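You operate a simulated robot arm through the tools that you are given. There is no shell and no other tool.

Carry out the task below with a simulated two-armed robot. There is one attempt and no reset: what you move stays moved.

JOB
Reset the breaker named on the heat trip plate and restart the heat.
Fine: heat main off to open the door; shut it, heat main on, press heat on.
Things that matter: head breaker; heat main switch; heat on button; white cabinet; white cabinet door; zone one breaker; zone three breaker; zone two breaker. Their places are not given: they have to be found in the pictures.

Only the result counts: the job must be done as asked and must still hold three seconds after the hand-in. Knocking over, shifting, dropping, spilling or breaking anything else fails it.

ROBOT AND FRAMES
Two 7-joint arms with fingered hands on one trunk that stands fixed in place. Base frame: the origin is at the foot of the trunk, x ahead of it, y to its left, z up. Lengths are in mm, angles in rad, forces in N, time in s.
The left shoulder is at [26, 163, 1140], the right one opposite. Payload 4 kg a hand.
Tool frame (each hand has its own): the origin (TCP) lies between the finger pads and is the grasp point; the fingertips stand 36 mm ahead of it; z points along the fingers, y is the line along which they close. The gripper opens to 124 mm. The gripper's body begins 42 mm behind the TCP. The gripper is a hand of 4 fingers: y runs from the thumb to the fingers, the wrist lies at [-15, -99, -189] in the tool frame, and closing takes about 1.5 s.
Orientation is that of the tool frame in the base frame, as a unit quaternion [w, x, y, z]. With the fingers straight down and the wrist toward the robot, the tool's x, y and z point along [0, 1, 0], [1, 0, 0] and [0, 0, -1] of the base frame.

CONTROLS
- The arms move only by the tool play_rows. It takes "left_deltas", "right_deltas" or both (then of equal length, played together; a hand with none holds still); each is a list of rows, each a list of 7 numbers: the shift along the tool's x, y, z in units of 200 mm (1.0 is 200 mm), then the turn, a rotation vector about the tool's x, y, z in units of 180 degrees (1.0 is 180 degrees), then the finger opening in mm, from 0 to 124. In form: [[tx, ty, tz, ax, ay, az, gripper], ...]. A call has 1 to 20 rows; each row is the pose to reach, as a shift and turn from the pose commanded when the call began, along the tool's axes at that moment. A call with a number of a shift or a turn outside -1 to 1 is refused whole. A row lasts 0.2 s, in which the tool goes at most 50 mm and 0.15 rad; a call with a longer step from one row to the next is refused whole, and so is a gripper value outside its range. Where a pose cannot be reached the arm comes as near as it can. A force on the tool above 70 N (or 10 N above the force at the start of the call, whichever is more), or a blocked arm, ends the call early, and 0.2 s more pass. Each finger travels about 45 mm/s and halts on what it meets, pressing with about 28 N; the grip force reading is that of the motor and also rises with nothing between the fingers. The clock runs only during rows and for 0.2 s after the last one: add rows that repeat a pose to give the fingers time. It gives the time, the measured TCP pose, the force on the tool (base axes), the opening and the grip force at its end, in the units of the frame above (readings bear some noise), with the torque about the TCP (base axes, N m) and any sound that the robot's microphone picked up.
- Cameras (640 x 400 px; columns grow to the right, rows downward): "scene" is now at [113.2, 34.3, 1403]; the picture's right is [0.36, -0.93, -0.03], its down [-0.24, -0.06, -0.97] and it looks along [0.90, 0.35, -0.24] (base axes); focal length 311 px, centre (320, 200). "left" rides on the left gripper at [-75, -86, -123] in its tool frame; the picture's right is [-0.70, -0.34, 0.63], its down [0.64, -0.68, 0.35] and it looks along [0.32, 0.65, 0.69] (tool axes); focal length 275 px, centre (320, 200). "right" rides on the right gripper at [75, -86, -123] in its tool frame; the picture's right is [-0.70, 0.34, -0.63], its down [-0.64, -0.68, 0.35] and it looks along [-0.32, 0.65, 0.69] (tool axes); focal length 275 px, centre (320, 200).
- grab_frame(camera): a new picture of that camera. No time passes.
- lift_body(by): slides the trunk up (or, below 0, down) by that many mm; the arms and the scene camera ride with it, the base frame stays. It gives what a move gives, with no picture.
- set_grasp(shape, hand): the hand has 4 fingers and takes this shape, open, in about a second: jaw (thumb against the fingers, like two jaws); tri (thumb and two fingers); tip (a fingertip pinch); poke (one finger out to press); point (the index stretched); flat (the hand flat); cup (the hand cupped); fist (a fist). The gripper value then closes the fingers along that shape, each until it touches; the sizes above hold for jaw. It gives what a move gives, with no picture.
- pan_tilt(pan, tilt): turns the head with the scene camera to pan (to the left, within 1.501 rad either way) and tilt (down, from -0.506 to 1.204), counted from straight ahead of the robot. It gives what a move gives.
- probe_pixels(camera, pixels): for up to 12 pixels [column, row] of the newest picture of that camera ("zoom" is the newest enlarged one), the place [x, y, z] in the base frame of the surface seen there, good to about 2 mm. No time passes.
- enlarge(camera, box): a new picture of the part [left, top, right, bottom] of that camera's present view, enlarged. No time passes.
- finish_job(): hands the job in; it is judged then, once.

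Leave the grippers open and the arms clear of the work at the hand-in unless told otherwise.

The tools are called after "Call:" as name(argument=value, ...) on one line, values as JSON. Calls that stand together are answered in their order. play_rows: Moves the arms, as the interface text tells. Its arguments: {"type":"object","properties":{"left_deltas":{"type":"array","items":{"type":"array","items":{"type":"number"}}},"right_deltas":{"type":"array","items":{"type":"array","items":{"type":"number"}}}},"required":[]} The other tools are called the same way: lift_body (by) slides the trunk up or down; set_grasp (shape, hand) gives the hand a shape; pan_tilt (pan, tilt) turns the head that bears the scene camera; grab_frame (camera) takes a picture; probe_pixels (camera, pixels) gives the place of the surface under pixels of a picture; enlarge (camera, box) takes an enlarged picture of a part of a camera's view; finish_job () hands the job in.

At the start:

```text
clock: 0.0
left_tcp_pos: [504.5, 623.8, 1348.1]
left_tcp_rot: [0.001, 0.708, 0.707, 0.0]
left_force: [0.2, -0.3, 0.5]
left_torque: [-0.01, 0.0, -0.01]
left_opening: 123.7
left_gripper_force: 0.1
left_shape: jaw
right_tcp_pos: [631.2, 44.0, 1395.1]
right_tcp_rot: [0.0, 0.707, 0.707, 0.0]
right_force: [-0.4, -0.4, 0.0]
right_torque: [0.0, 0.0, 0.03]
right_opening: 123.7
right_gripper_force: 0.1
right_shape: jaw
trunk travel left (down, up): [-300.0, 178.0]
head pan, tilt: [0.368, 0.175]
```

scene: 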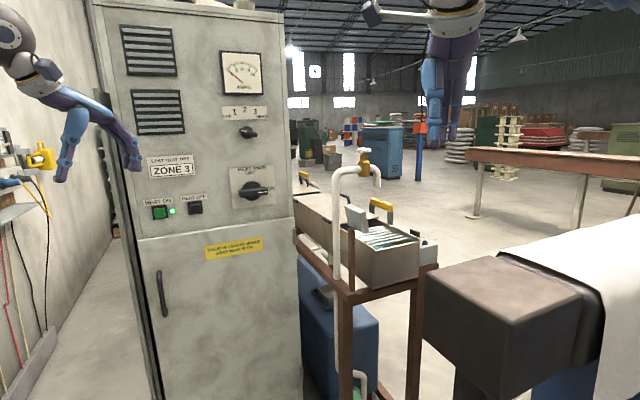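
right: 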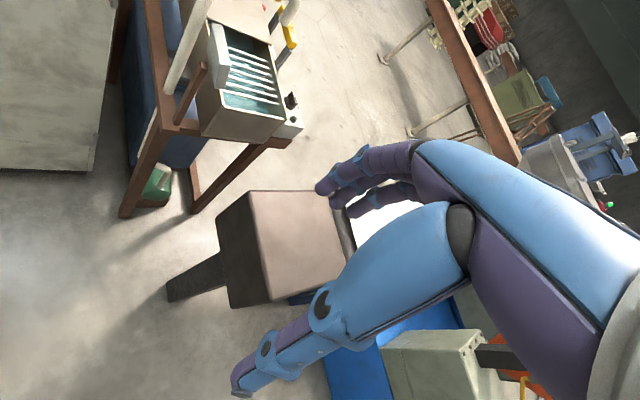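
left: 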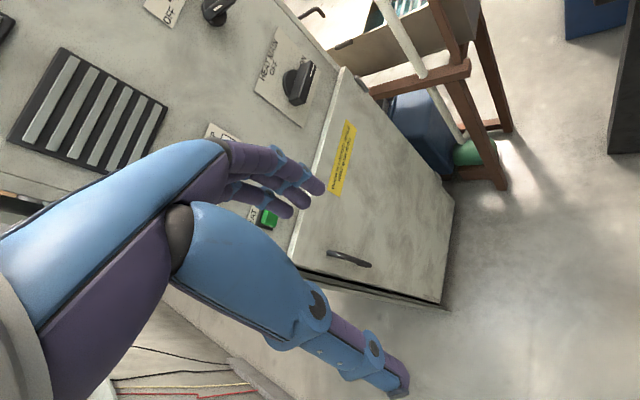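

The plate near (172,170) seems to read ZONE 3. I'll enlarge the cabinet front to read the labels and find places.

Call:
enlarge(camera="scene", box=[130, 90, 290, 230])

Call:
enlarge(camera="scene", box=[130, 220, 310, 400])

Call:
probe_pixels(camera="scene", pixels=[[160, 213], [196, 208], [257, 190], [248, 132], [162, 295], [158, 272], [164, 315], [200, 300], [280, 300], [145, 240], [292, 218], [240, 250]])

```text
2.86 times, centred on (210, 160) of scene
```

zoom: 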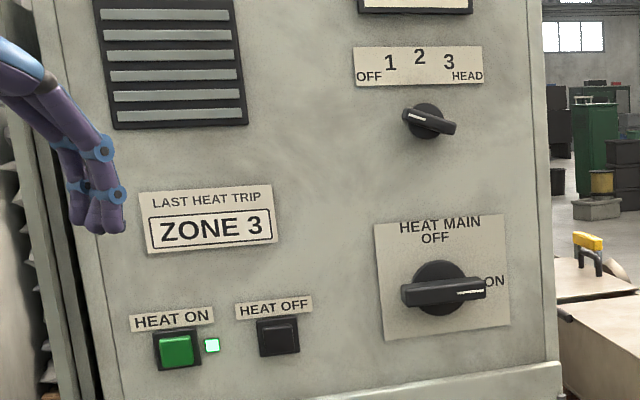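

```text
2.22 times, centred on (220, 310) of scene
```

zoom: 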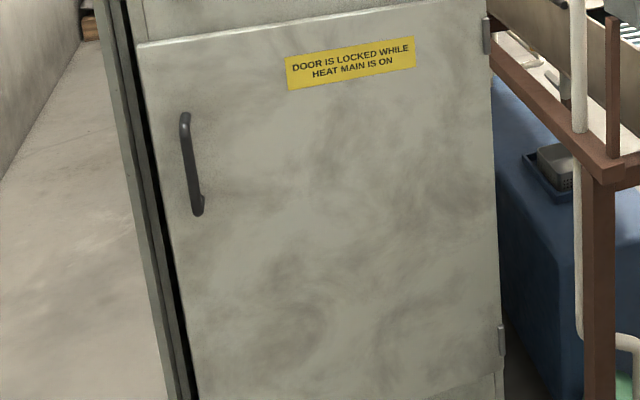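

```text
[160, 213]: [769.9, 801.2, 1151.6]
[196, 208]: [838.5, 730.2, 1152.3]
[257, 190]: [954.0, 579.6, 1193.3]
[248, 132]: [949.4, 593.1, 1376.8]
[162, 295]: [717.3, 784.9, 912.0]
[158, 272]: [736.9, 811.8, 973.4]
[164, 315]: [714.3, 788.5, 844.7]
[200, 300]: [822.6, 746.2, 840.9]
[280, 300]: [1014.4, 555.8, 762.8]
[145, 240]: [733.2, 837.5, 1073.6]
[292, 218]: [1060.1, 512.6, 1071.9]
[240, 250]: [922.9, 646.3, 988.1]
```

The plate reads ZONE 3; the main switch bar at (257,190) points to ON. The door hinges on the right with its handle on the left. I'll look lower and right to see what's around.

Call:
pan_tilt(pan=0.5, tilt=0.75)

Call:
grab_frame(camera="scene")

```text
clock: 1.0
left_tcp_pos: [504.1, 624.1, 1347.9]
left_tcp_rot: [0.0, 0.707, 0.707, 0.0]
left_force: [0.0, -0.6, 0.5]
left_torque: [0.0, 0.04, -0.04]
left_opening: 123.7
left_gripper_force: 0.1
left_shape: jaw
right_tcp_pos: [631.8, 43.4, 1395.1]
right_tcp_rot: [0.0, 0.707, 0.707, 0.0]
right_force: [-0.4, 0.4, 0.1]
right_torque: [-0.02, 0.02, -0.01]
right_opening: 123.7
right_gripper_force: 0.2
right_shape: jaw
trunk travel left (down, up): [-300.0, 178.0]
head pan, tilt: [0.499, 0.75]
```

```text
taken
```

scene: 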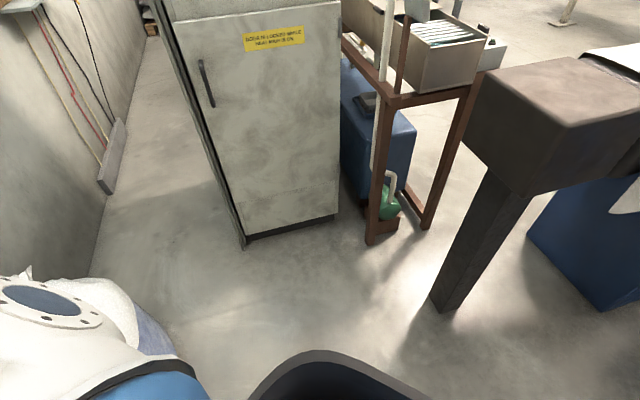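

I probe the handle, door edges, hinge side, rack post and the dark block.

Call:
enlarge(camera="scene", box=[160, 0, 360, 240])

Call:
probe_pixels(camera="scene", pixels=[[201, 63], [206, 83], [212, 104], [181, 25], [338, 5], [337, 205], [245, 232], [372, 240], [398, 104], [520, 190], [470, 140], [475, 90]])

```text
1.67 times, centred on (260, 120) of scene
```

zoom: 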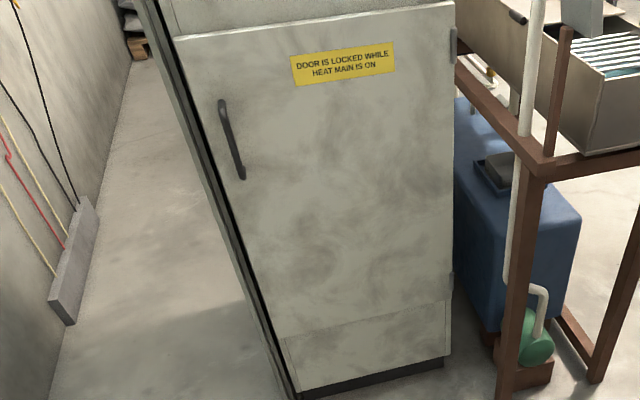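

```text
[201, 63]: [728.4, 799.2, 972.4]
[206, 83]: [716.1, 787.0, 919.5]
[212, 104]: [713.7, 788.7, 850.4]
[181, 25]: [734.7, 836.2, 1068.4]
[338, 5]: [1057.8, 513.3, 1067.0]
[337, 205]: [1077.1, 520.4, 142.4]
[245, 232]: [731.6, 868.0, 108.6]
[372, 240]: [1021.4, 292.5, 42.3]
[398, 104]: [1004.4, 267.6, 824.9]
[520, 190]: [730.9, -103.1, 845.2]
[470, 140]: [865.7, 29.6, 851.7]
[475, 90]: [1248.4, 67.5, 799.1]
```

The cabinet front faces the robot at 45° (x+y≈1571). The swing path is clear up to about 90°. I'll use a single finger for the switch; set the left hand to poke, and look at its shape.

Call:
set_grasp(hand="left", shape="poke")

Call:
pan_tilt(pan=0.75, tilt=0.2)

Call:
grab_frame(camera="scene")

Call:
grab_frame(camera="left")

```text
clock: 1.9
left_tcp_pos: [503.7, 622.6, 1348.4]
left_tcp_rot: [-0.001, 0.708, 0.707, 0.0]
left_force: [-0.2, 0.6, -0.2]
left_torque: [0.01, -0.03, -0.02]
left_opening: 0.2
left_gripper_force: 0.0
left_shape: poke
right_tcp_pos: [631.4, 43.6, 1393.7]
right_tcp_rot: [0.0, 0.707, 0.707, 0.001]
right_force: [0.9, 0.0, 0.0]
right_torque: [-0.03, 0.01, -0.02]
right_opening: 123.5
right_gripper_force: 0.0
right_shape: jaw
trunk travel left (down, up): [-300.0, 178.0]
head pan, tilt: [0.499, 0.75]
```

```text
clock: 2.9
left_tcp_pos: [503.1, 624.0, 1348.1]
left_tcp_rot: [0.0, 0.707, 0.707, 0.0]
left_force: [0.8, 0.4, 0.9]
left_torque: [0.0, -0.01, 0.02]
left_opening: 0.0
left_gripper_force: 0.0
left_shape: poke
right_tcp_pos: [630.0, 43.2, 1395.4]
right_tcp_rot: [0.0, 0.707, 0.707, -0.001]
right_force: [0.4, 0.6, -0.3]
right_torque: [0.01, -0.02, 0.03]
right_opening: 123.8
right_gripper_force: 0.0
right_shape: jaw
trunk travel left (down, up): [-300.0, 178.0]
head pan, tilt: [0.75, 0.201]
```

```text
taken
```

scene: 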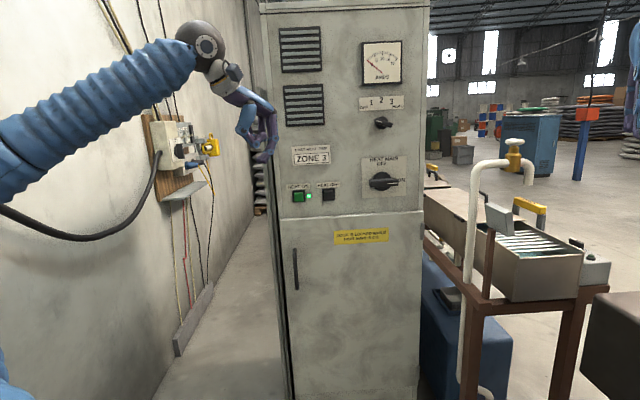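

```text
taken
```

left: 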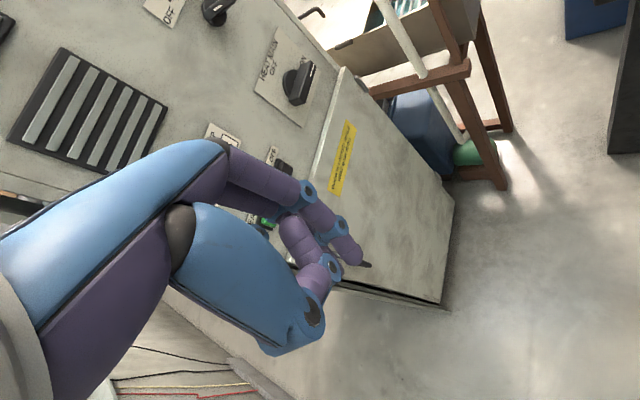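

I enlarge the hand and panel to see the finger and bar shapes.

Call:
enlarge(camera="scene", box=[170, 10, 330, 170])

Call:
probe_pixels(camera="zoom", pixels=[[360, 590], [385, 560], [300, 480]])

Call:
enlarge(camera="scene", box=[280, 140, 420, 240])

```text
2.50 times, centred on (250, 90) of scene
```

zoom: 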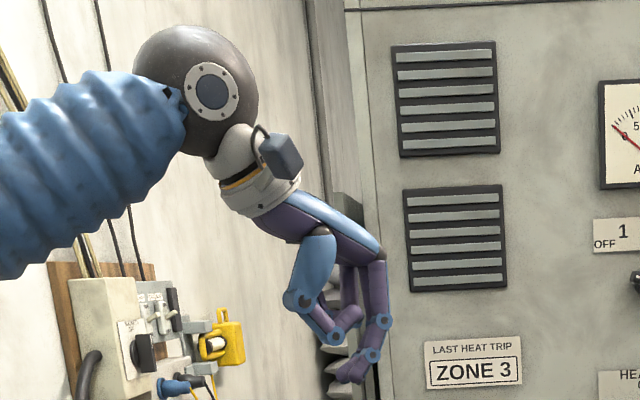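

```text
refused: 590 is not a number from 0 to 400
```

```text
4.00 times, centred on (350, 190) of scene
```

zoom: 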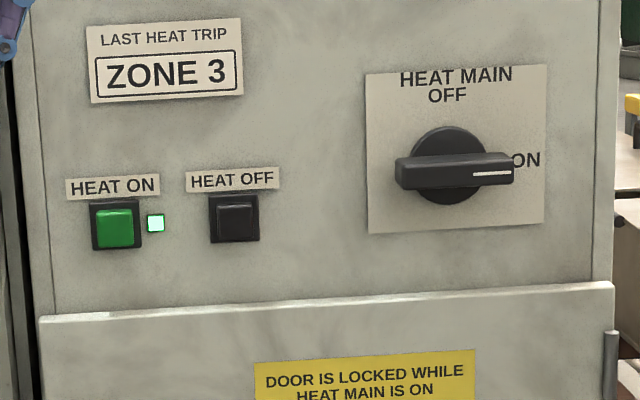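

Call:
probe_pixels(camera="zoom", pixels=[[402, 173], [512, 167], [455, 158], [455, 190], [440, 135], [415, 215], [560, 225], [118, 225], [525, 160], [472, 155], [400, 100], [150, 260]])

Call:
enlarge(camera="scene", box=[220, 60, 300, 180])

```text
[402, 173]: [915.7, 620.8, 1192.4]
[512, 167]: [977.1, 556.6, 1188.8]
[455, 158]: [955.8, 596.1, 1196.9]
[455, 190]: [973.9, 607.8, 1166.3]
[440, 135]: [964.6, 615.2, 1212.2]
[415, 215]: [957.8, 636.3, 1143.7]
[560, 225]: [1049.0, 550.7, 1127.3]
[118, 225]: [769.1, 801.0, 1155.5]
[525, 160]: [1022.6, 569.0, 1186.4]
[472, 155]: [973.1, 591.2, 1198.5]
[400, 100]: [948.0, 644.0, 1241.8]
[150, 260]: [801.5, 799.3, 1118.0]
```

```text
3.33 times, centred on (260, 120) of scene
```

zoom: 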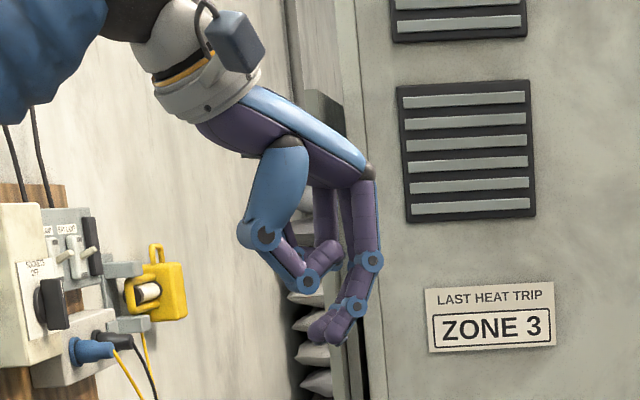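

I probe the fingertip in the left camera and zoom.

Call:
probe_pixels(camera="zoom", pixels=[[322, 338], [330, 330], [330, 250], [318, 325], [355, 305], [305, 285]])

Call:
enlarge(camera="left", box=[200, 130, 400, 330])

Call:
probe_pixels(camera="left", pixels=[[357, 258], [345, 250], [330, 270], [300, 215], [305, 190], [345, 230]])

```text
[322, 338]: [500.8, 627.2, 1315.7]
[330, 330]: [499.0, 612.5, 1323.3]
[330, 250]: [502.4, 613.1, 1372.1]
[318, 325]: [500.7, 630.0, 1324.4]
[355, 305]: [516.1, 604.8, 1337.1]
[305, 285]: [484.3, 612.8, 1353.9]
```

```text
2.00 times, centred on (300, 230) of left
```

zoom: 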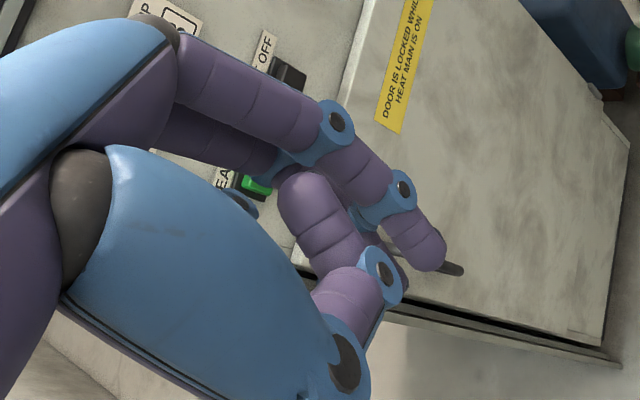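

```text
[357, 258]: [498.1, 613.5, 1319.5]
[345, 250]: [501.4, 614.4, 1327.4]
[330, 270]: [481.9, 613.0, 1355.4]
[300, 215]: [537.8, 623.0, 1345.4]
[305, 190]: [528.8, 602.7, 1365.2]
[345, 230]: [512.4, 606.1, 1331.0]
```

Poke has bent fingers with the tip about 36 mm ahead of the TCP. I compare it with the "point" shape.

Call:
set_grasp(hand="left", shape="point")

Call:
enlarge(camera="scene", box=[220, 60, 300, 180])

Call:
grab_frame(camera="left")

```text
clock: 3.8
left_tcp_pos: [503.8, 623.4, 1347.3]
left_tcp_rot: [-0.001, 0.707, 0.707, 0.0]
left_force: [0.0, 0.0, -0.7]
left_torque: [0.0, -0.03, 0.01]
left_opening: 116.1
left_gripper_force: 0.1
left_shape: point
right_tcp_pos: [630.1, 42.9, 1394.5]
right_tcp_rot: [0.0, 0.707, 0.707, 0.0]
right_force: [-1.1, 0.5, 0.1]
right_torque: [-0.03, 0.0, -0.03]
right_opening: 124.0
right_gripper_force: 0.1
right_shape: jaw
trunk travel left (down, up): [-300.0, 178.0]
head pan, tilt: [0.75, 0.201]
```

```text
3.33 times, centred on (260, 120) of scene
```

zoom: 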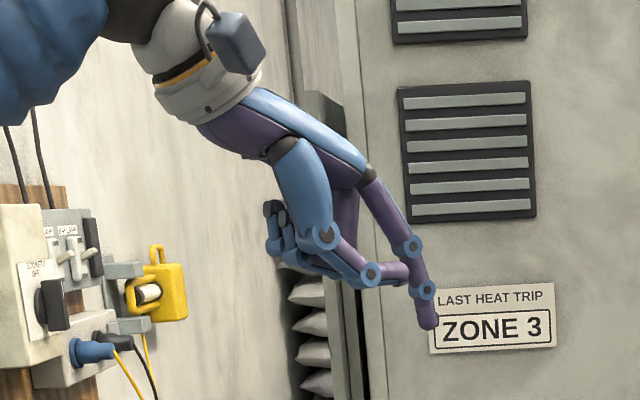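

```text
taken
```

left: 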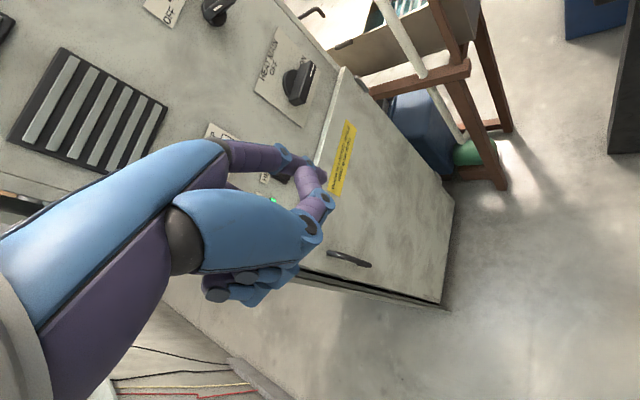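

The index now stands alone. I locate its tip.

Call:
probe_pixels(camera="zoom", pixels=[[429, 326], [426, 315], [432, 318], [422, 300], [420, 270], [410, 235], [385, 275], [365, 280]])

Call:
enlarge(camera="left", box=[220, 120, 360, 220])

Call:
probe_pixels(camera="left", pixels=[[323, 173], [318, 169], [315, 195], [285, 158]])

```text
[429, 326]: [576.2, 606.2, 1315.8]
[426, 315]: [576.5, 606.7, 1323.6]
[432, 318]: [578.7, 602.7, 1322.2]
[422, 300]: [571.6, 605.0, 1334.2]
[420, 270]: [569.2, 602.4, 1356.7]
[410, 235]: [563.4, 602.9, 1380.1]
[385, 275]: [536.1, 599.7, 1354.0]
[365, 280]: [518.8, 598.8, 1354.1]
```

```text
4.00 times, centred on (290, 170) of left
```

zoom: 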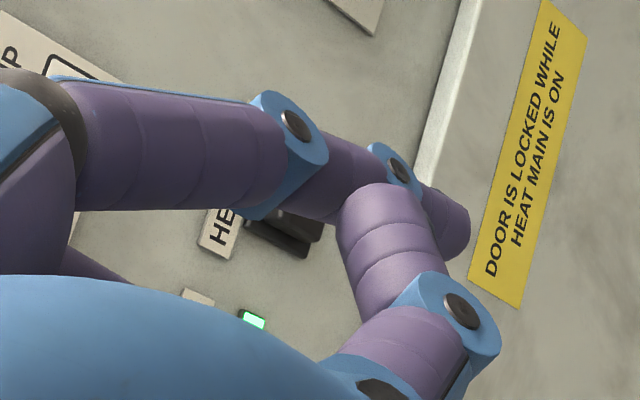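

```text
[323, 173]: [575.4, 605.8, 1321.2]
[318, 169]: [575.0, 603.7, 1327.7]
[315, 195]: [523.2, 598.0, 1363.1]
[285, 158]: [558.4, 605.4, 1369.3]
```

The index tip sits at about (−11, +78, +35) in the tool frame. Next I turn the left hand to point into the panel (tool z toward (0.71,0.71,0), y up), staying well short of the cabinet.

Call:
play_rows(left_deltas=[[-0.0246, 0.0562, 0.0377, -0.0363, 0.015, -0.015, 116], [-0.0492, 0.1123, 0.0754, -0.0726, 0.0301, -0.0301, 116], [-0.0738, 0.1685, 0.1131, -0.1089, 0.0451, -0.0451, 116], [-0.0985, 0.2246, 0.1508, -0.1451, 0.0601, -0.0601, 116], [-0.1231, 0.2808, 0.1885, -0.1814, 0.0752, -0.0752, 116], [-0.1477, 0.3369, 0.2262, -0.2177, 0.0902, -0.0902, 116], [-0.1723, 0.3931, 0.2638, -0.254, 0.1052, -0.1052, 116], [-0.1969, 0.4492, 0.3015, -0.2903, 0.1202, -0.1202, 116], [-0.2215, 0.5054, 0.3392, -0.3266, 0.1353, -0.1353, 116], [-0.2462, 0.5615, 0.3769, -0.3628, 0.1503, -0.1503, 116], [-0.2708, 0.6177, 0.4146, -0.3991, 0.1653, -0.1653, 116], [-0.2954, 0.6738, 0.4523, -0.4354, 0.1804, -0.1804, 116], [-0.32, 0.73, 0.49, -0.4717, 0.1954, -0.1954, 116]])

Call:
grab_frame(camera="scene")

```text
clock: 6.5
left_tcp_pos: [651.4, 559.0, 1249.3]
left_tcp_rot: [0.27, 0.271, 0.653, 0.654]
left_force: [0.1, -0.1, -0.1]
left_torque: [-0.02, 0.0, 0.04]
left_opening: 116.1
left_gripper_force: 0.0
left_shape: point
right_tcp_pos: [631.5, 42.9, 1394.7]
right_tcp_rot: [0.0, 0.707, 0.707, -0.001]
right_force: [0.1, 0.3, 0.5]
right_torque: [-0.02, 0.03, 0.0]
right_opening: 123.9
right_gripper_force: 0.1
right_shape: jaw
trunk travel left (down, up): [-300.0, 178.0]
head pan, tilt: [0.75, 0.201]
```

```text
taken
```

scene: 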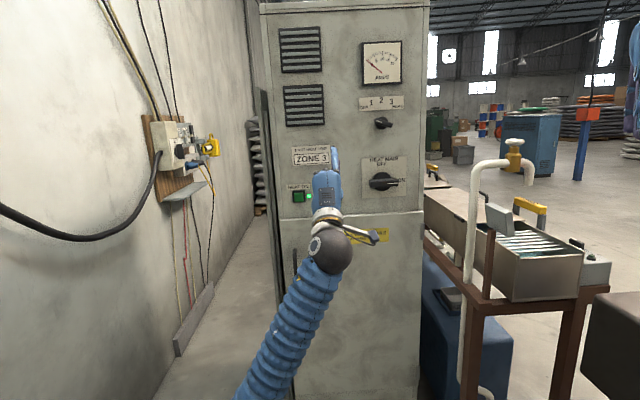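

The hand points into the panel. Now I move right and down toward below the right end of the switch bar, pitching the fingers 20° down for better reach.

Call:
play_rows(left_deltas=[[-0.1, -0.085, 0.03, 0.0111, 0, 0, 116], [-0.2, -0.17, 0.06, 0.0222, 0, 0, 116], [-0.3, -0.255, 0.09, 0.0333, 0, 0, 116], [-0.4, -0.34, 0.12, 0.0444, 0, 0, 116], [-0.5, -0.425, 0.15, 0.0555, 0, 0, 116], [-0.6, -0.51, 0.18, 0.0666, 0, 0, 116], [-0.7, -0.595, 0.21, 0.0777, 0, 0, 116], [-0.8, -0.68, 0.24, 0.0888, 0, 0, 116], [-0.9, -0.765, 0.27, 0.1, 0, 0, 116], [-1.0, -0.85, 0.3, 0.1111, 0, 0, 116]])

Call:
grab_frame(camera="scene")

Call:
grab_frame(camera="left")

```text
clock: 8.8
left_tcp_pos: [834.9, 461.0, 1079.4]
left_tcp_rot: [0.219, 0.313, 0.757, 0.53]
left_force: [0.2, -0.3, -0.7]
left_torque: [0.0, 0.0, -0.01]
left_opening: 116.1
left_gripper_force: 0.1
left_shape: point
right_tcp_pos: [631.2, 41.9, 1394.6]
right_tcp_rot: [0.001, 0.707, 0.707, 0.0]
right_force: [0.1, 0.1, 0.2]
right_torque: [0.03, 0.0, -0.02]
right_opening: 123.9
right_gripper_force: 0.0
right_shape: jaw
trunk travel left (down, up): [-300.0, 178.0]
head pan, tilt: [0.75, 0.201]
```

```text
taken
```

scene: 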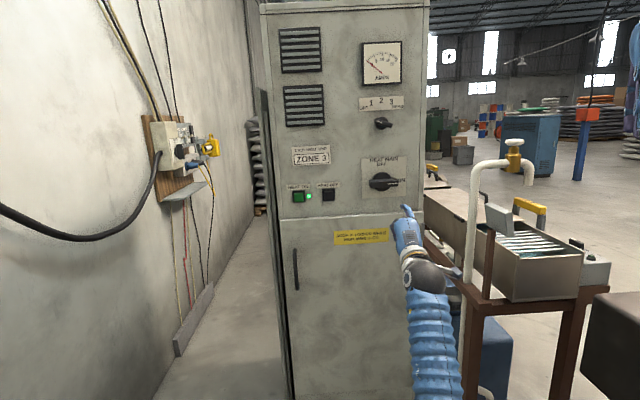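

```text
taken
```

left: 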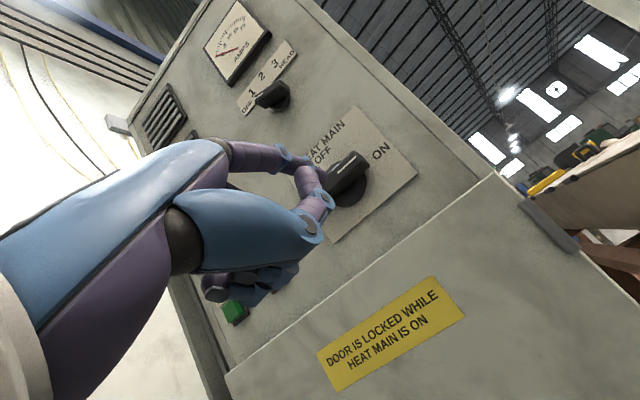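

I probe the index tip, enlarging around (405,208).

Call:
enlarge(camera="scene", box=[370, 160, 450, 240])

Call:
enlarge(camera="left", box=[260, 110, 400, 210])

```text
5.00 times, centred on (410, 200) of scene
```

zoom: 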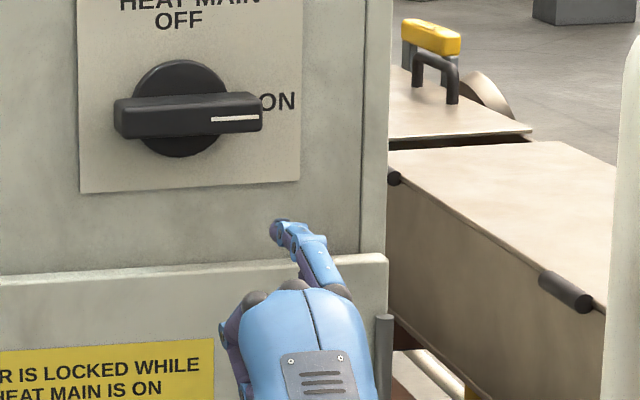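

```text
4.00 times, centred on (330, 160) of left
```

zoom: 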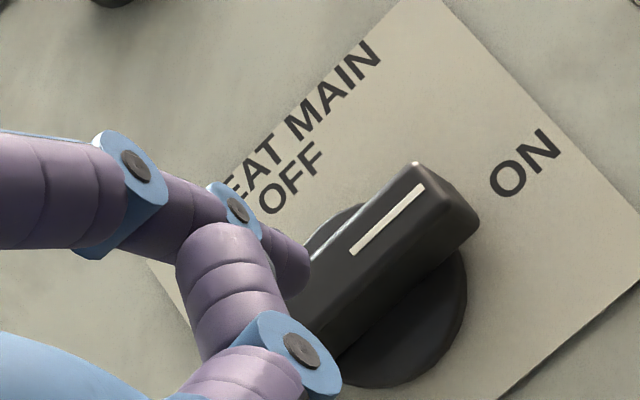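

Call:
probe_pixels(camera="zoom", pixels=[[300, 260], [290, 245]])

Call:
enlarge(camera="scene", box=[370, 160, 450, 240])

Call:
probe_pixels(camera="zoom", pixels=[[278, 228], [285, 222], [308, 238], [122, 112], [257, 118], [185, 105], [185, 65]])

```text
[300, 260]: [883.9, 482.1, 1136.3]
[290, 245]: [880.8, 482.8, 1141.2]
```

```text
5.00 times, centred on (410, 200) of scene
```

zoom: 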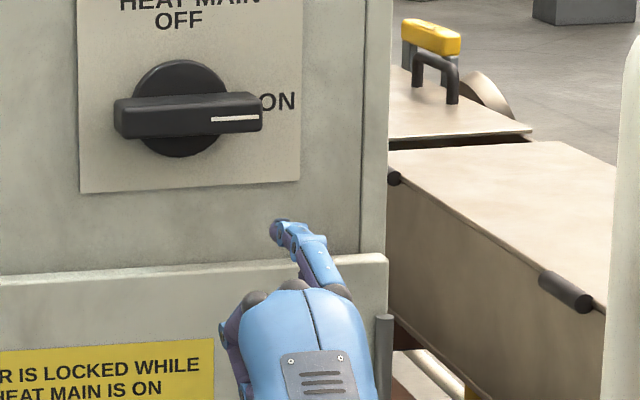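

```text
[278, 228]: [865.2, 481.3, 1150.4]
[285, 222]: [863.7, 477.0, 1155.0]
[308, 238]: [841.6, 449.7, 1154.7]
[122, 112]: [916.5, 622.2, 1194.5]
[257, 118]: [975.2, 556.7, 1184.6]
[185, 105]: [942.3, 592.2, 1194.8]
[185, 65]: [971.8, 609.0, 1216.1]
```

The tip is where predicted (u≈275, d≈976, z≈1141 in panel axes). I move in, under the right end of the bar, tip stopping about 20 mm short of the panel.

Call:
play_rows(left_deltas=[[-0.01, 0.0452, 0.124, 0, 0, 0, 116], [-0.02, 0.0904, 0.248, 0, 0, 0, 116], [-0.03, 0.1356, 0.372, 0, 0, 0, 116], [-0.04, 0.1808, 0.496, 0, 0, 0, 116], [-0.05, 0.226, 0.62, 0, 0, 0, 116]])

Call:
enlarge(camera="scene", box=[340, 140, 440, 240])

Call:
grab_frame(camera="left")

```text
clock: 9.9
left_tcp_pos: [933.4, 547.1, 1080.0]
left_tcp_rot: [0.221, 0.314, 0.756, 0.53]
left_force: [-0.3, 0.6, 0.1]
left_torque: [0.01, -0.01, -0.01]
left_opening: 116.2
left_gripper_force: 0.0
left_shape: point
right_tcp_pos: [630.8, 43.9, 1393.7]
right_tcp_rot: [0.0, 0.707, 0.707, 0.001]
right_force: [-0.1, -0.4, 0.5]
right_torque: [-0.03, 0.03, 0.01]
right_opening: 123.4
right_gripper_force: 0.0
right_shape: jaw
trunk travel left (down, up): [-300.0, 178.0]
head pan, tilt: [0.75, 0.201]
```

```text
4.00 times, centred on (390, 190) of scene
```

zoom: 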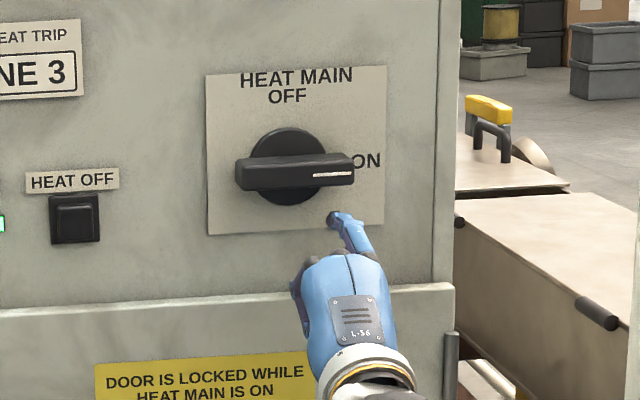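

```text
taken
```

left: 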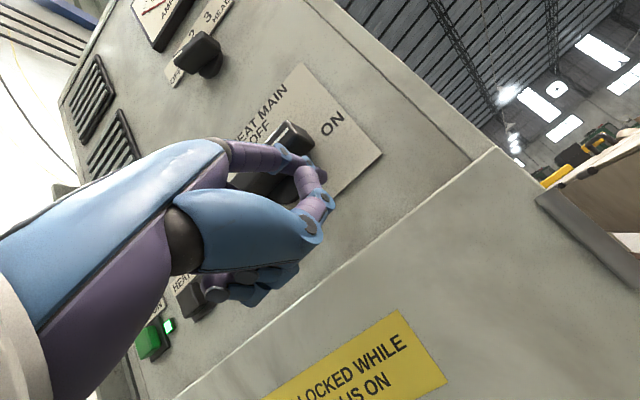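

The finger is below the right half of the bar. Now I sweep it up and left along an arc to turn the switch counter-clockwise to OFF.

Call:
play_rows(left_deltas=[[0, 0.0658, -0.0239, 0, 0, 0, 116], [0.005, 0.1316, -0.0479, 0, 0, 0, 116], [-0.015, 0.1716, -0.0624, 0, 0, 0, 116], [-0.025, 0.2148, -0.0781, 0, 0, 0, 116], [-0.0215, 0.2585, -0.0941, 0, 0, 0, 116], [-0.0065, 0.3008, -0.1094, 0, 0, 0, 116], [0.02, 0.3375, -0.1228, 0, 0, 0, 116], [0.055, 0.3666, -0.1334, 0, 0, 0, 116], [0.085, 0.3713, -0.1351, 0, 0, 0, 116]])

Call:
enlarge(camera="scene", box=[340, 140, 440, 240])

Call:
grab_frame(camera="left")

```text
clock: 11.9
left_tcp_pos: [922.8, 559.0, 1157.8]
left_tcp_rot: [0.219, 0.314, 0.757, 0.529]
left_force: [0.4, -0.2, 0.1]
left_torque: [0.04, 0.06, -0.01]
left_opening: 0.1
left_gripper_force: 0.1
left_shape: point
right_tcp_pos: [630.4, 42.3, 1394.7]
right_tcp_rot: [0.0, 0.707, 0.707, 0.0]
right_force: [0.1, -0.3, 0.1]
right_torque: [0.03, 0.01, -0.02]
right_opening: 123.6
right_gripper_force: 0.1
right_shape: jaw
trunk travel left (down, up): [-300.0, 178.0]
head pan, tilt: [0.75, 0.201]
```

```text
4.00 times, centred on (390, 190) of scene
```

zoom: 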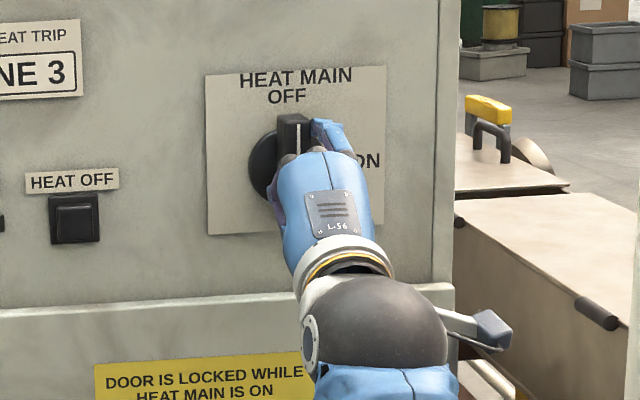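

```text
taken
```

left: 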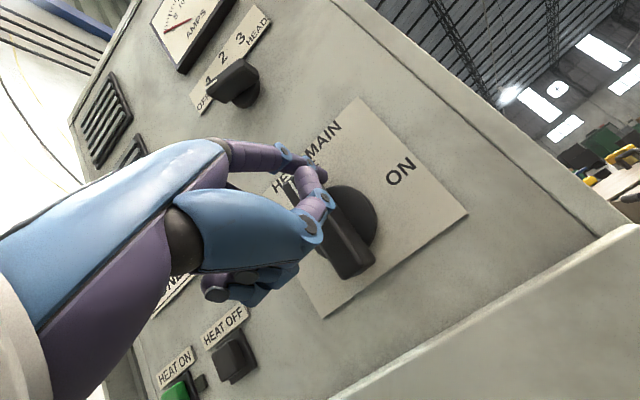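

The bar now looks vertical with the white mark up at OFF. I withdraw the hand straight out and check.

Call:
play_rows(left_deltas=[[-0.03, -0.03, -0.08, 0, 0, 0, 116], [-0.03, -0.08, -0.21, 0, 0, 0, 116], [-0.03, -0.13, -0.34, 0, 0, 0, 116], [-0.03, -0.188, -0.5, 0, 0, 0, 116], [-0.03, -0.23, -0.62, 0, 0, 0, 116]])

Call:
enlarge(camera="scene", box=[280, 140, 440, 240])

Call:
grab_frame(camera="left")

```text
clock: 13.2
left_tcp_pos: [830.6, 466.8, 1164.7]
left_tcp_rot: [0.219, 0.308, 0.756, 0.534]
left_force: [-0.2, 0.7, 0.0]
left_torque: [0.0, 0.01, -0.01]
left_opening: 0.1
left_gripper_force: 0.0
left_shape: point
right_tcp_pos: [630.1, 43.9, 1395.5]
right_tcp_rot: [0.001, 0.707, 0.707, 0.0]
right_force: [-0.3, -0.6, -0.9]
right_torque: [-0.03, -0.03, -0.02]
right_opening: 123.6
right_gripper_force: 0.0
right_shape: jaw
trunk travel left (down, up): [-300.0, 178.0]
head pan, tilt: [0.75, 0.201]
```

```text
4.00 times, centred on (360, 190) of scene
```

zoom: 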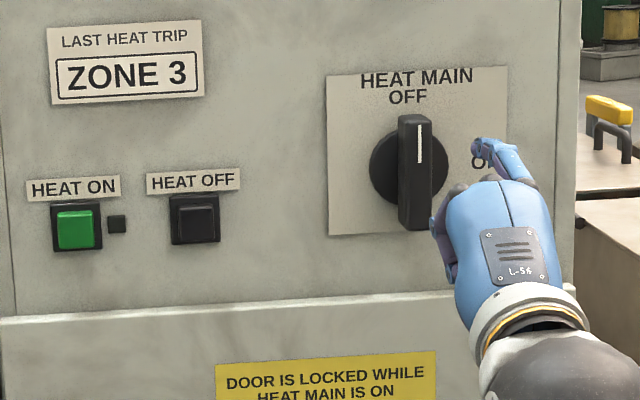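

```text
taken
```

left: 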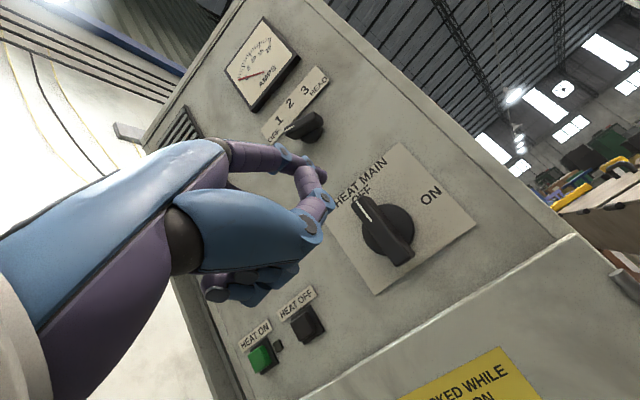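

The switch is at OFF and the HEAT ON lamp has gone dark. Next the door handle: I back off toward it and roll the hand so the jaws will close sideways across the vertical handle.

Call:
play_rows(left_deltas=[[0.0654, -0.0699, 0.009, -0.0073, -0.0073, -0.0412, 116], [0.1308, -0.1398, 0.018, -0.0145, -0.0145, -0.0824, 116], [0.1963, -0.2098, 0.027, -0.0218, -0.0218, -0.1236, 116], [0.2617, -0.2797, 0.036, -0.0291, -0.0291, -0.1648, 116], [0.3271, -0.3496, 0.045, -0.0363, -0.0363, -0.206, 116], [0.3925, -0.4195, 0.054, -0.0436, -0.0436, -0.2473, 116], [0.4579, -0.4894, 0.063, -0.0509, -0.0509, -0.2885, 116], [0.5233, -0.5593, 0.072, -0.0581, -0.0581, -0.3297, 116], [0.5888, -0.6293, 0.081, -0.0654, -0.0654, -0.3709, 116], [0.6542, -0.6992, 0.09, -0.0727, -0.0727, -0.4121, 116], [0.7196, -0.7691, 0.099, -0.0799, -0.0799, -0.4533, 116], [0.785, -0.839, 0.108, -0.0872, -0.0872, -0.4945, 116]])

Call:
set_grasp(hand="left", shape="jaw")

Call:
pan_tilt(pan=0.75, tilt=0.4)

Call:
grab_frame(camera="scene")

Call:
grab_frame(camera="left")

```text
clock: 15.8
left_tcp_pos: [696.3, 555.2, 1007.4]
left_tcp_rot: [0.659, -0.271, 0.645, 0.276]
left_force: [0.5, -0.4, -0.4]
left_torque: [-0.01, -0.05, 0.0]
left_opening: 0.0
left_gripper_force: 0.1
left_shape: point
right_tcp_pos: [630.4, 42.5, 1395.4]
right_tcp_rot: [0.0, 0.707, 0.707, 0.0]
right_force: [1.1, -0.5, 0.3]
right_torque: [-0.02, 0.04, -0.02]
right_opening: 123.7
right_gripper_force: 0.1
right_shape: jaw
trunk travel left (down, up): [-300.0, 178.0]
head pan, tilt: [0.75, 0.201]
```

```text
clock: 16.6
left_tcp_pos: [693.6, 554.8, 1005.4]
left_tcp_rot: [0.657, -0.27, 0.647, 0.278]
left_force: [-0.7, -0.1, 0.4]
left_torque: [-0.04, -0.02, 0.01]
left_opening: 123.7
left_gripper_force: 0.1
left_shape: jaw
right_tcp_pos: [631.7, 42.8, 1395.6]
right_tcp_rot: [0.0, 0.707, 0.708, -0.001]
right_force: [0.1, -0.9, -0.3]
right_torque: [-0.06, -0.05, -0.01]
right_opening: 123.7
right_gripper_force: 0.0
right_shape: jaw
trunk travel left (down, up): [-300.0, 178.0]
head pan, tilt: [0.75, 0.201]
```

```text
clock: 17.4
left_tcp_pos: [694.9, 554.4, 1002.1]
left_tcp_rot: [0.656, -0.269, 0.648, 0.279]
left_force: [-0.1, 0.1, -0.4]
left_torque: [0.01, -0.02, 0.0]
left_opening: 123.7
left_gripper_force: 0.2
left_shape: jaw
right_tcp_pos: [631.2, 42.5, 1393.8]
right_tcp_rot: [0.0, 0.707, 0.707, 0.0]
right_force: [0.9, -0.6, -0.8]
right_torque: [-0.02, -0.02, 0.01]
right_opening: 123.5
right_gripper_force: 0.1
right_shape: jaw
trunk travel left (down, up): [-300.0, 178.0]
head pan, tilt: [0.75, 0.4]
```

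```text
taken
```

scene: 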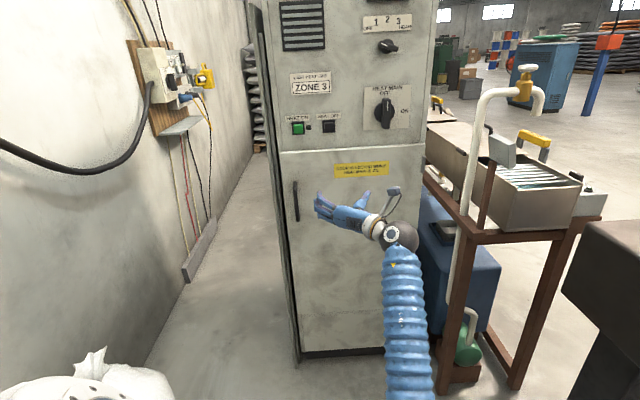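

```text
taken
```

left: 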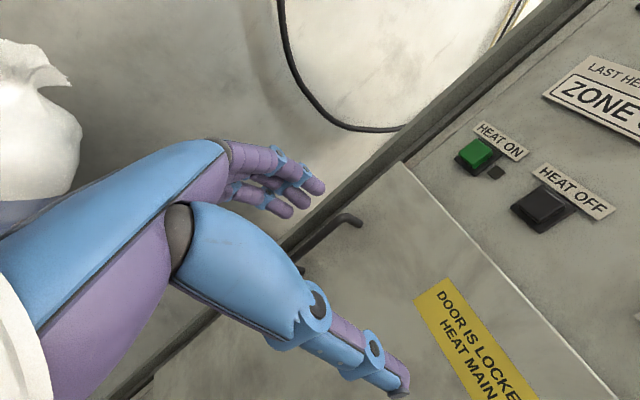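

Hand is open as jaws with y leftward. I move to stand in front of the handle (u≈−51, z≈910), tips just short of it.

Call:
play_rows(left_deltas=[[0.075, 0.125, 0.08, 0, 0, 0, 124], [0.15, 0.25, 0.16, 0, 0, 0, 124], [0.225, 0.375, 0.24, 0, 0, 0, 124], [0.3, 0.5, 0.32, 0, 0, 0, 124], [0.375, 0.625, 0.4, 0, 0, 0, 124], [0.45, 0.75, 0.5, 0, 0, 0, 124], [0.45, 0.75, 0.583, 0, 0, 0, 124]])

Call:
enlarge(camera="scene", box=[240, 140, 380, 280])

Call:
grab_frame(camera="left")

```text
clock: 19.0
left_tcp_pos: [671.6, 734.5, 902.6]
left_tcp_rot: [0.653, -0.271, 0.654, 0.27]
left_force: [-0.6, 0.6, -0.7]
left_torque: [0.0, 0.01, 0.0]
left_opening: 123.8
left_gripper_force: 0.1
left_shape: jaw
right_tcp_pos: [630.8, 42.4, 1394.5]
right_tcp_rot: [0.0, 0.707, 0.707, 0.0]
right_force: [-0.5, 0.9, 0.5]
right_torque: [-0.03, -0.01, -0.01]
right_opening: 123.3
right_gripper_force: 0.0
right_shape: jaw
trunk travel left (down, up): [-300.0, 178.0]
head pan, tilt: [0.75, 0.4]
```

```text
2.86 times, centred on (310, 210) of scene
```

zoom: 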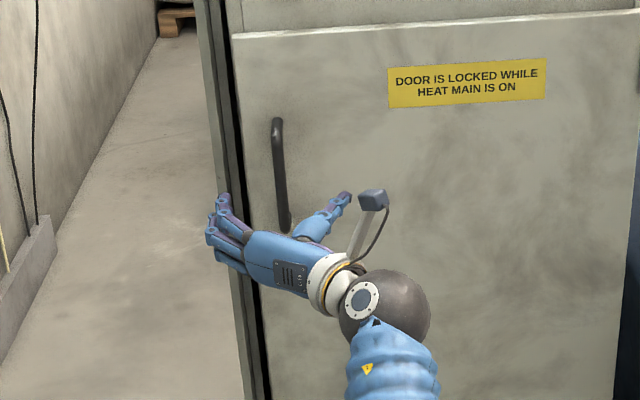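

```text
taken
```

left: 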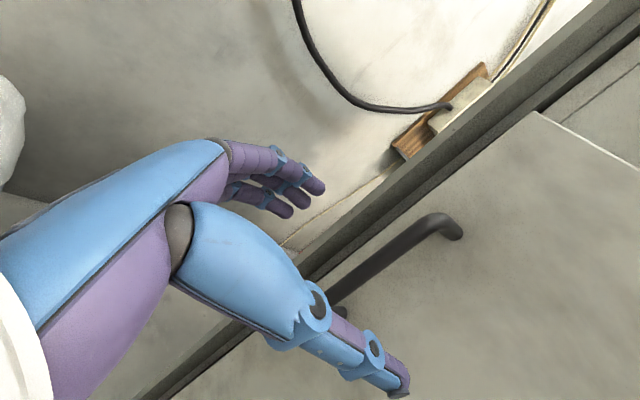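

Before closing in, I check the strip left of the door and handle depth.

Call:
probe_pixels(camera="zoom", pixels=[[212, 100], [222, 100], [232, 100], [245, 100], [222, 330], [278, 150], [283, 200], [284, 228], [277, 122]])

Call:
probe_pixels(camera="left", pixels=[[390, 250], [430, 225], [360, 285], [322, 185], [400, 380]])

```text
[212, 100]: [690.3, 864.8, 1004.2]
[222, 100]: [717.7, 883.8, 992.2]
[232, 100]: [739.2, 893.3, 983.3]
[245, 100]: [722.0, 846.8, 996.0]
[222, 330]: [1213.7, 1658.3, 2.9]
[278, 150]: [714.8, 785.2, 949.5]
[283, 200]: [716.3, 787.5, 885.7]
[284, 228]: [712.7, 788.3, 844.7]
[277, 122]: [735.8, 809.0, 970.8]
```

```text
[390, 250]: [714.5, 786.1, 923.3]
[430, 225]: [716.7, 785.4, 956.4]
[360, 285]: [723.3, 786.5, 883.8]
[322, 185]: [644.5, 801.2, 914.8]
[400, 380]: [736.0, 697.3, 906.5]
```

The frame strip at u≈−120 starts at d≈1100, so I narrow the jaws a bit, go in 60 mm with tips short of the door, and close on the handle.

Call:
play_rows(left_deltas=[[0, 0.033, 0, 0, 0, 0, 80], [0, 0.033, 0, 0, 0, 0, 80], [0, 0.033, 0.05, 0, 0, 0, 80], [0, 0.033, 0.15, 0, 0, 0, 80], [0, 0.033, 0.25, 0, 0, 0, 80], [0, 0.033, 0.305, 0, 0, 0, 80], [0, 0.033, 0.305, 0, 0, 0, 40], [0, 0.033, 0.305, 0, 0, 0, 10], [0, 0.033, 0.305, 0, 0, 0, 10], [0, 0.033, 0.305, 0, 0, 0, 0], [0, 0.033, 0.305, 0, 0, 0, 0], [0, 0.033, 0.305, 0, 0, 0, 0], [0, 0.033, 0.305, 0, 0, 0, 0]])

Call:
enlarge(camera="scene", box=[240, 140, 380, 280])

Call:
grab_frame(camera="left")

```text
clock: 21.8
left_tcp_pos: [711.7, 781.4, 904.3]
left_tcp_rot: [0.654, -0.27, 0.653, 0.27]
left_force: [4.9, -4.3, -0.2]
left_torque: [0.08, 0.0, 0.03]
left_opening: 6.9
left_gripper_force: 28.2
left_shape: jaw
right_tcp_pos: [631.3, 41.7, 1393.5]
right_tcp_rot: [0.0, 0.707, 0.707, 0.0]
right_force: [0.4, -0.2, 0.2]
right_torque: [0.01, -0.01, -0.02]
right_opening: 123.5
right_gripper_force: 0.1
right_shape: jaw
trunk travel left (down, up): [-300.0, 178.0]
head pan, tilt: [0.75, 0.4]
```

```text
2.86 times, centred on (310, 210) of scene
```

zoom: 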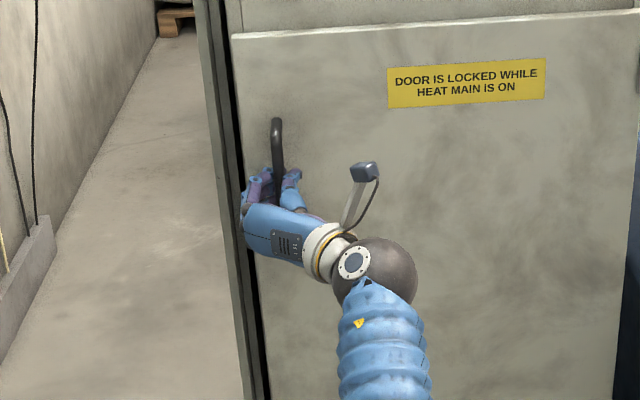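

```text
taken
```

left: 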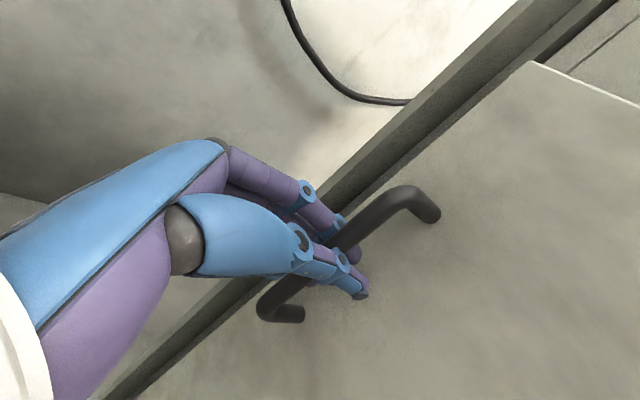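

The handle is firmly gripped (28 N). I pull along the door's arc (hinge at u≈386), turning the hand with it, to about 25°.

Call:
play_rows(left_deltas=[[0, -0.014, -0.095, -0.0139, 0, 0, 0], [0, -0.0323, -0.1895, -0.0278, 0, 0, 0], [0, -0.0545, -0.283, -0.0417, 0, 0, 0], [0, -0.081, -0.375, -0.0556, 0, 0, 0], [0, -0.1115, -0.4665, -0.0694, 0, 0, 0], [0, -0.1455, -0.556, -0.0833, 0, 0, 0], [0, -0.184, -0.6445, -0.0972, 0, 0, 0], [0, -0.226, -0.7305, -0.1111, 0, 0, 0], [0, -0.2715, -0.815, -0.125, 0, 0, 0], [0, -0.3205, -0.8975, -0.1389, 0, 0, 0]])

Call:
grab_frame(camera="scene")

Call:
grab_frame(camera="left")

```text
clock: 24.0
left_tcp_pos: [630.3, 608.9, 903.5]
left_tcp_rot: [0.58, -0.404, 0.58, 0.405]
left_force: [26.3, -7.1, 4.7]
left_torque: [0.17, 0.03, -0.34]
left_opening: 9.4
left_gripper_force: 28.1
left_shape: jaw
right_tcp_pos: [632.2, 40.9, 1394.1]
right_tcp_rot: [-0.002, 0.707, 0.707, 0.0]
right_force: [1.1, -1.4, -0.3]
right_torque: [-0.01, 0.02, 0.02]
right_opening: 123.7
right_gripper_force: 0.0
right_shape: jaw
trunk travel left (down, up): [-300.0, 178.0]
head pan, tilt: [0.75, 0.4]
```

```text
taken
```

scene: 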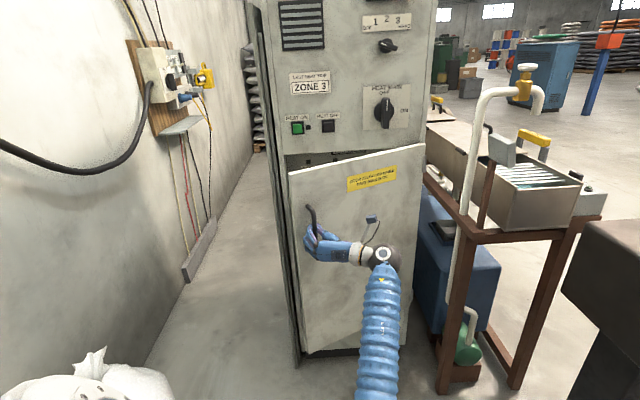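

```text
taken
```

left: 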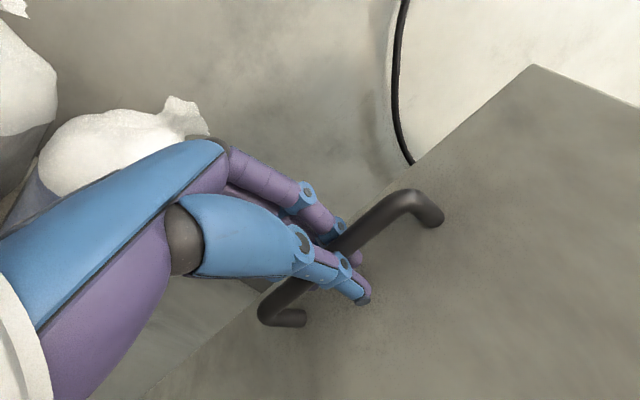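

The door is at ~25° with a sideways pull of 27 N toward the hinge, so my arc is slightly wide. I repeat the same arc (it is the same in the turned tool frame), correcting a few mm toward the hinge.

Call:
play_rows(left_deltas=[[0, -0.029, -0.095, -0.0139, 0, 0, 0], [0, -0.0523, -0.1895, -0.0278, 0, 0, 0], [0, -0.0765, -0.283, -0.0417, 0, 0, 0], [0, -0.105, -0.375, -0.0556, 0, 0, 0], [0, -0.1375, -0.4665, -0.0694, 0, 0, 0], [0, -0.1735, -0.556, -0.0833, 0, 0, 0], [0, -0.214, -0.6445, -0.0972, 0, 0, 0], [0, -0.258, -0.7305, -0.1111, 0, 0, 0], [0, -0.3055, -0.815, -0.125, 0, 0, 0], [0, -0.3565, -0.8975, -0.1389, 0, 0, 0]])

Call:
grab_frame(camera="scene")

Call:
grab_frame(camera="left")

```text
clock: 26.2
left_tcp_pos: [634.9, 416.4, 904.5]
left_tcp_rot: [0.477, -0.522, 0.477, 0.522]
left_force: [0.4, 0.8, -4.5]
left_torque: [-0.02, 0.03, 0.1]
left_opening: 6.1
left_gripper_force: 27.8
left_shape: jaw
right_tcp_pos: [631.9, 42.4, 1395.6]
right_tcp_rot: [0.0, 0.707, 0.707, 0.001]
right_force: [0.1, -0.2, 0.2]
right_torque: [0.0, 0.01, -0.02]
right_opening: 123.9
right_gripper_force: 0.1
right_shape: jaw
trunk travel left (down, up): [-300.0, 178.0]
head pan, tilt: [0.75, 0.4]
```

```text
taken
```

scene: 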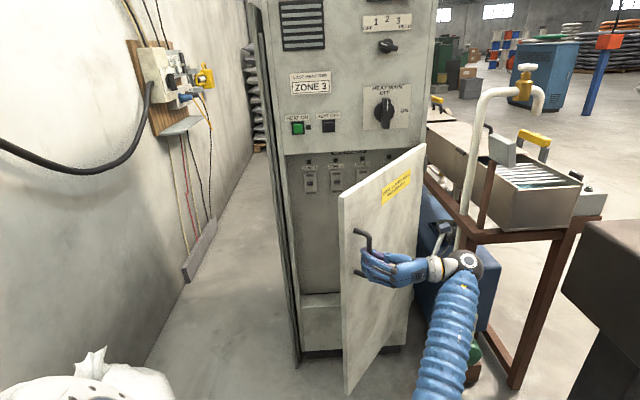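

```text
taken
```

left: 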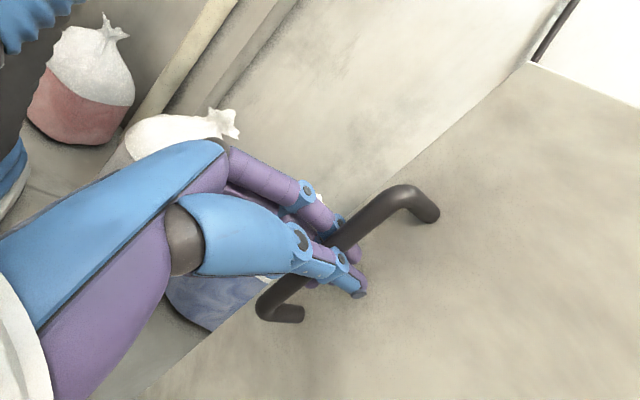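

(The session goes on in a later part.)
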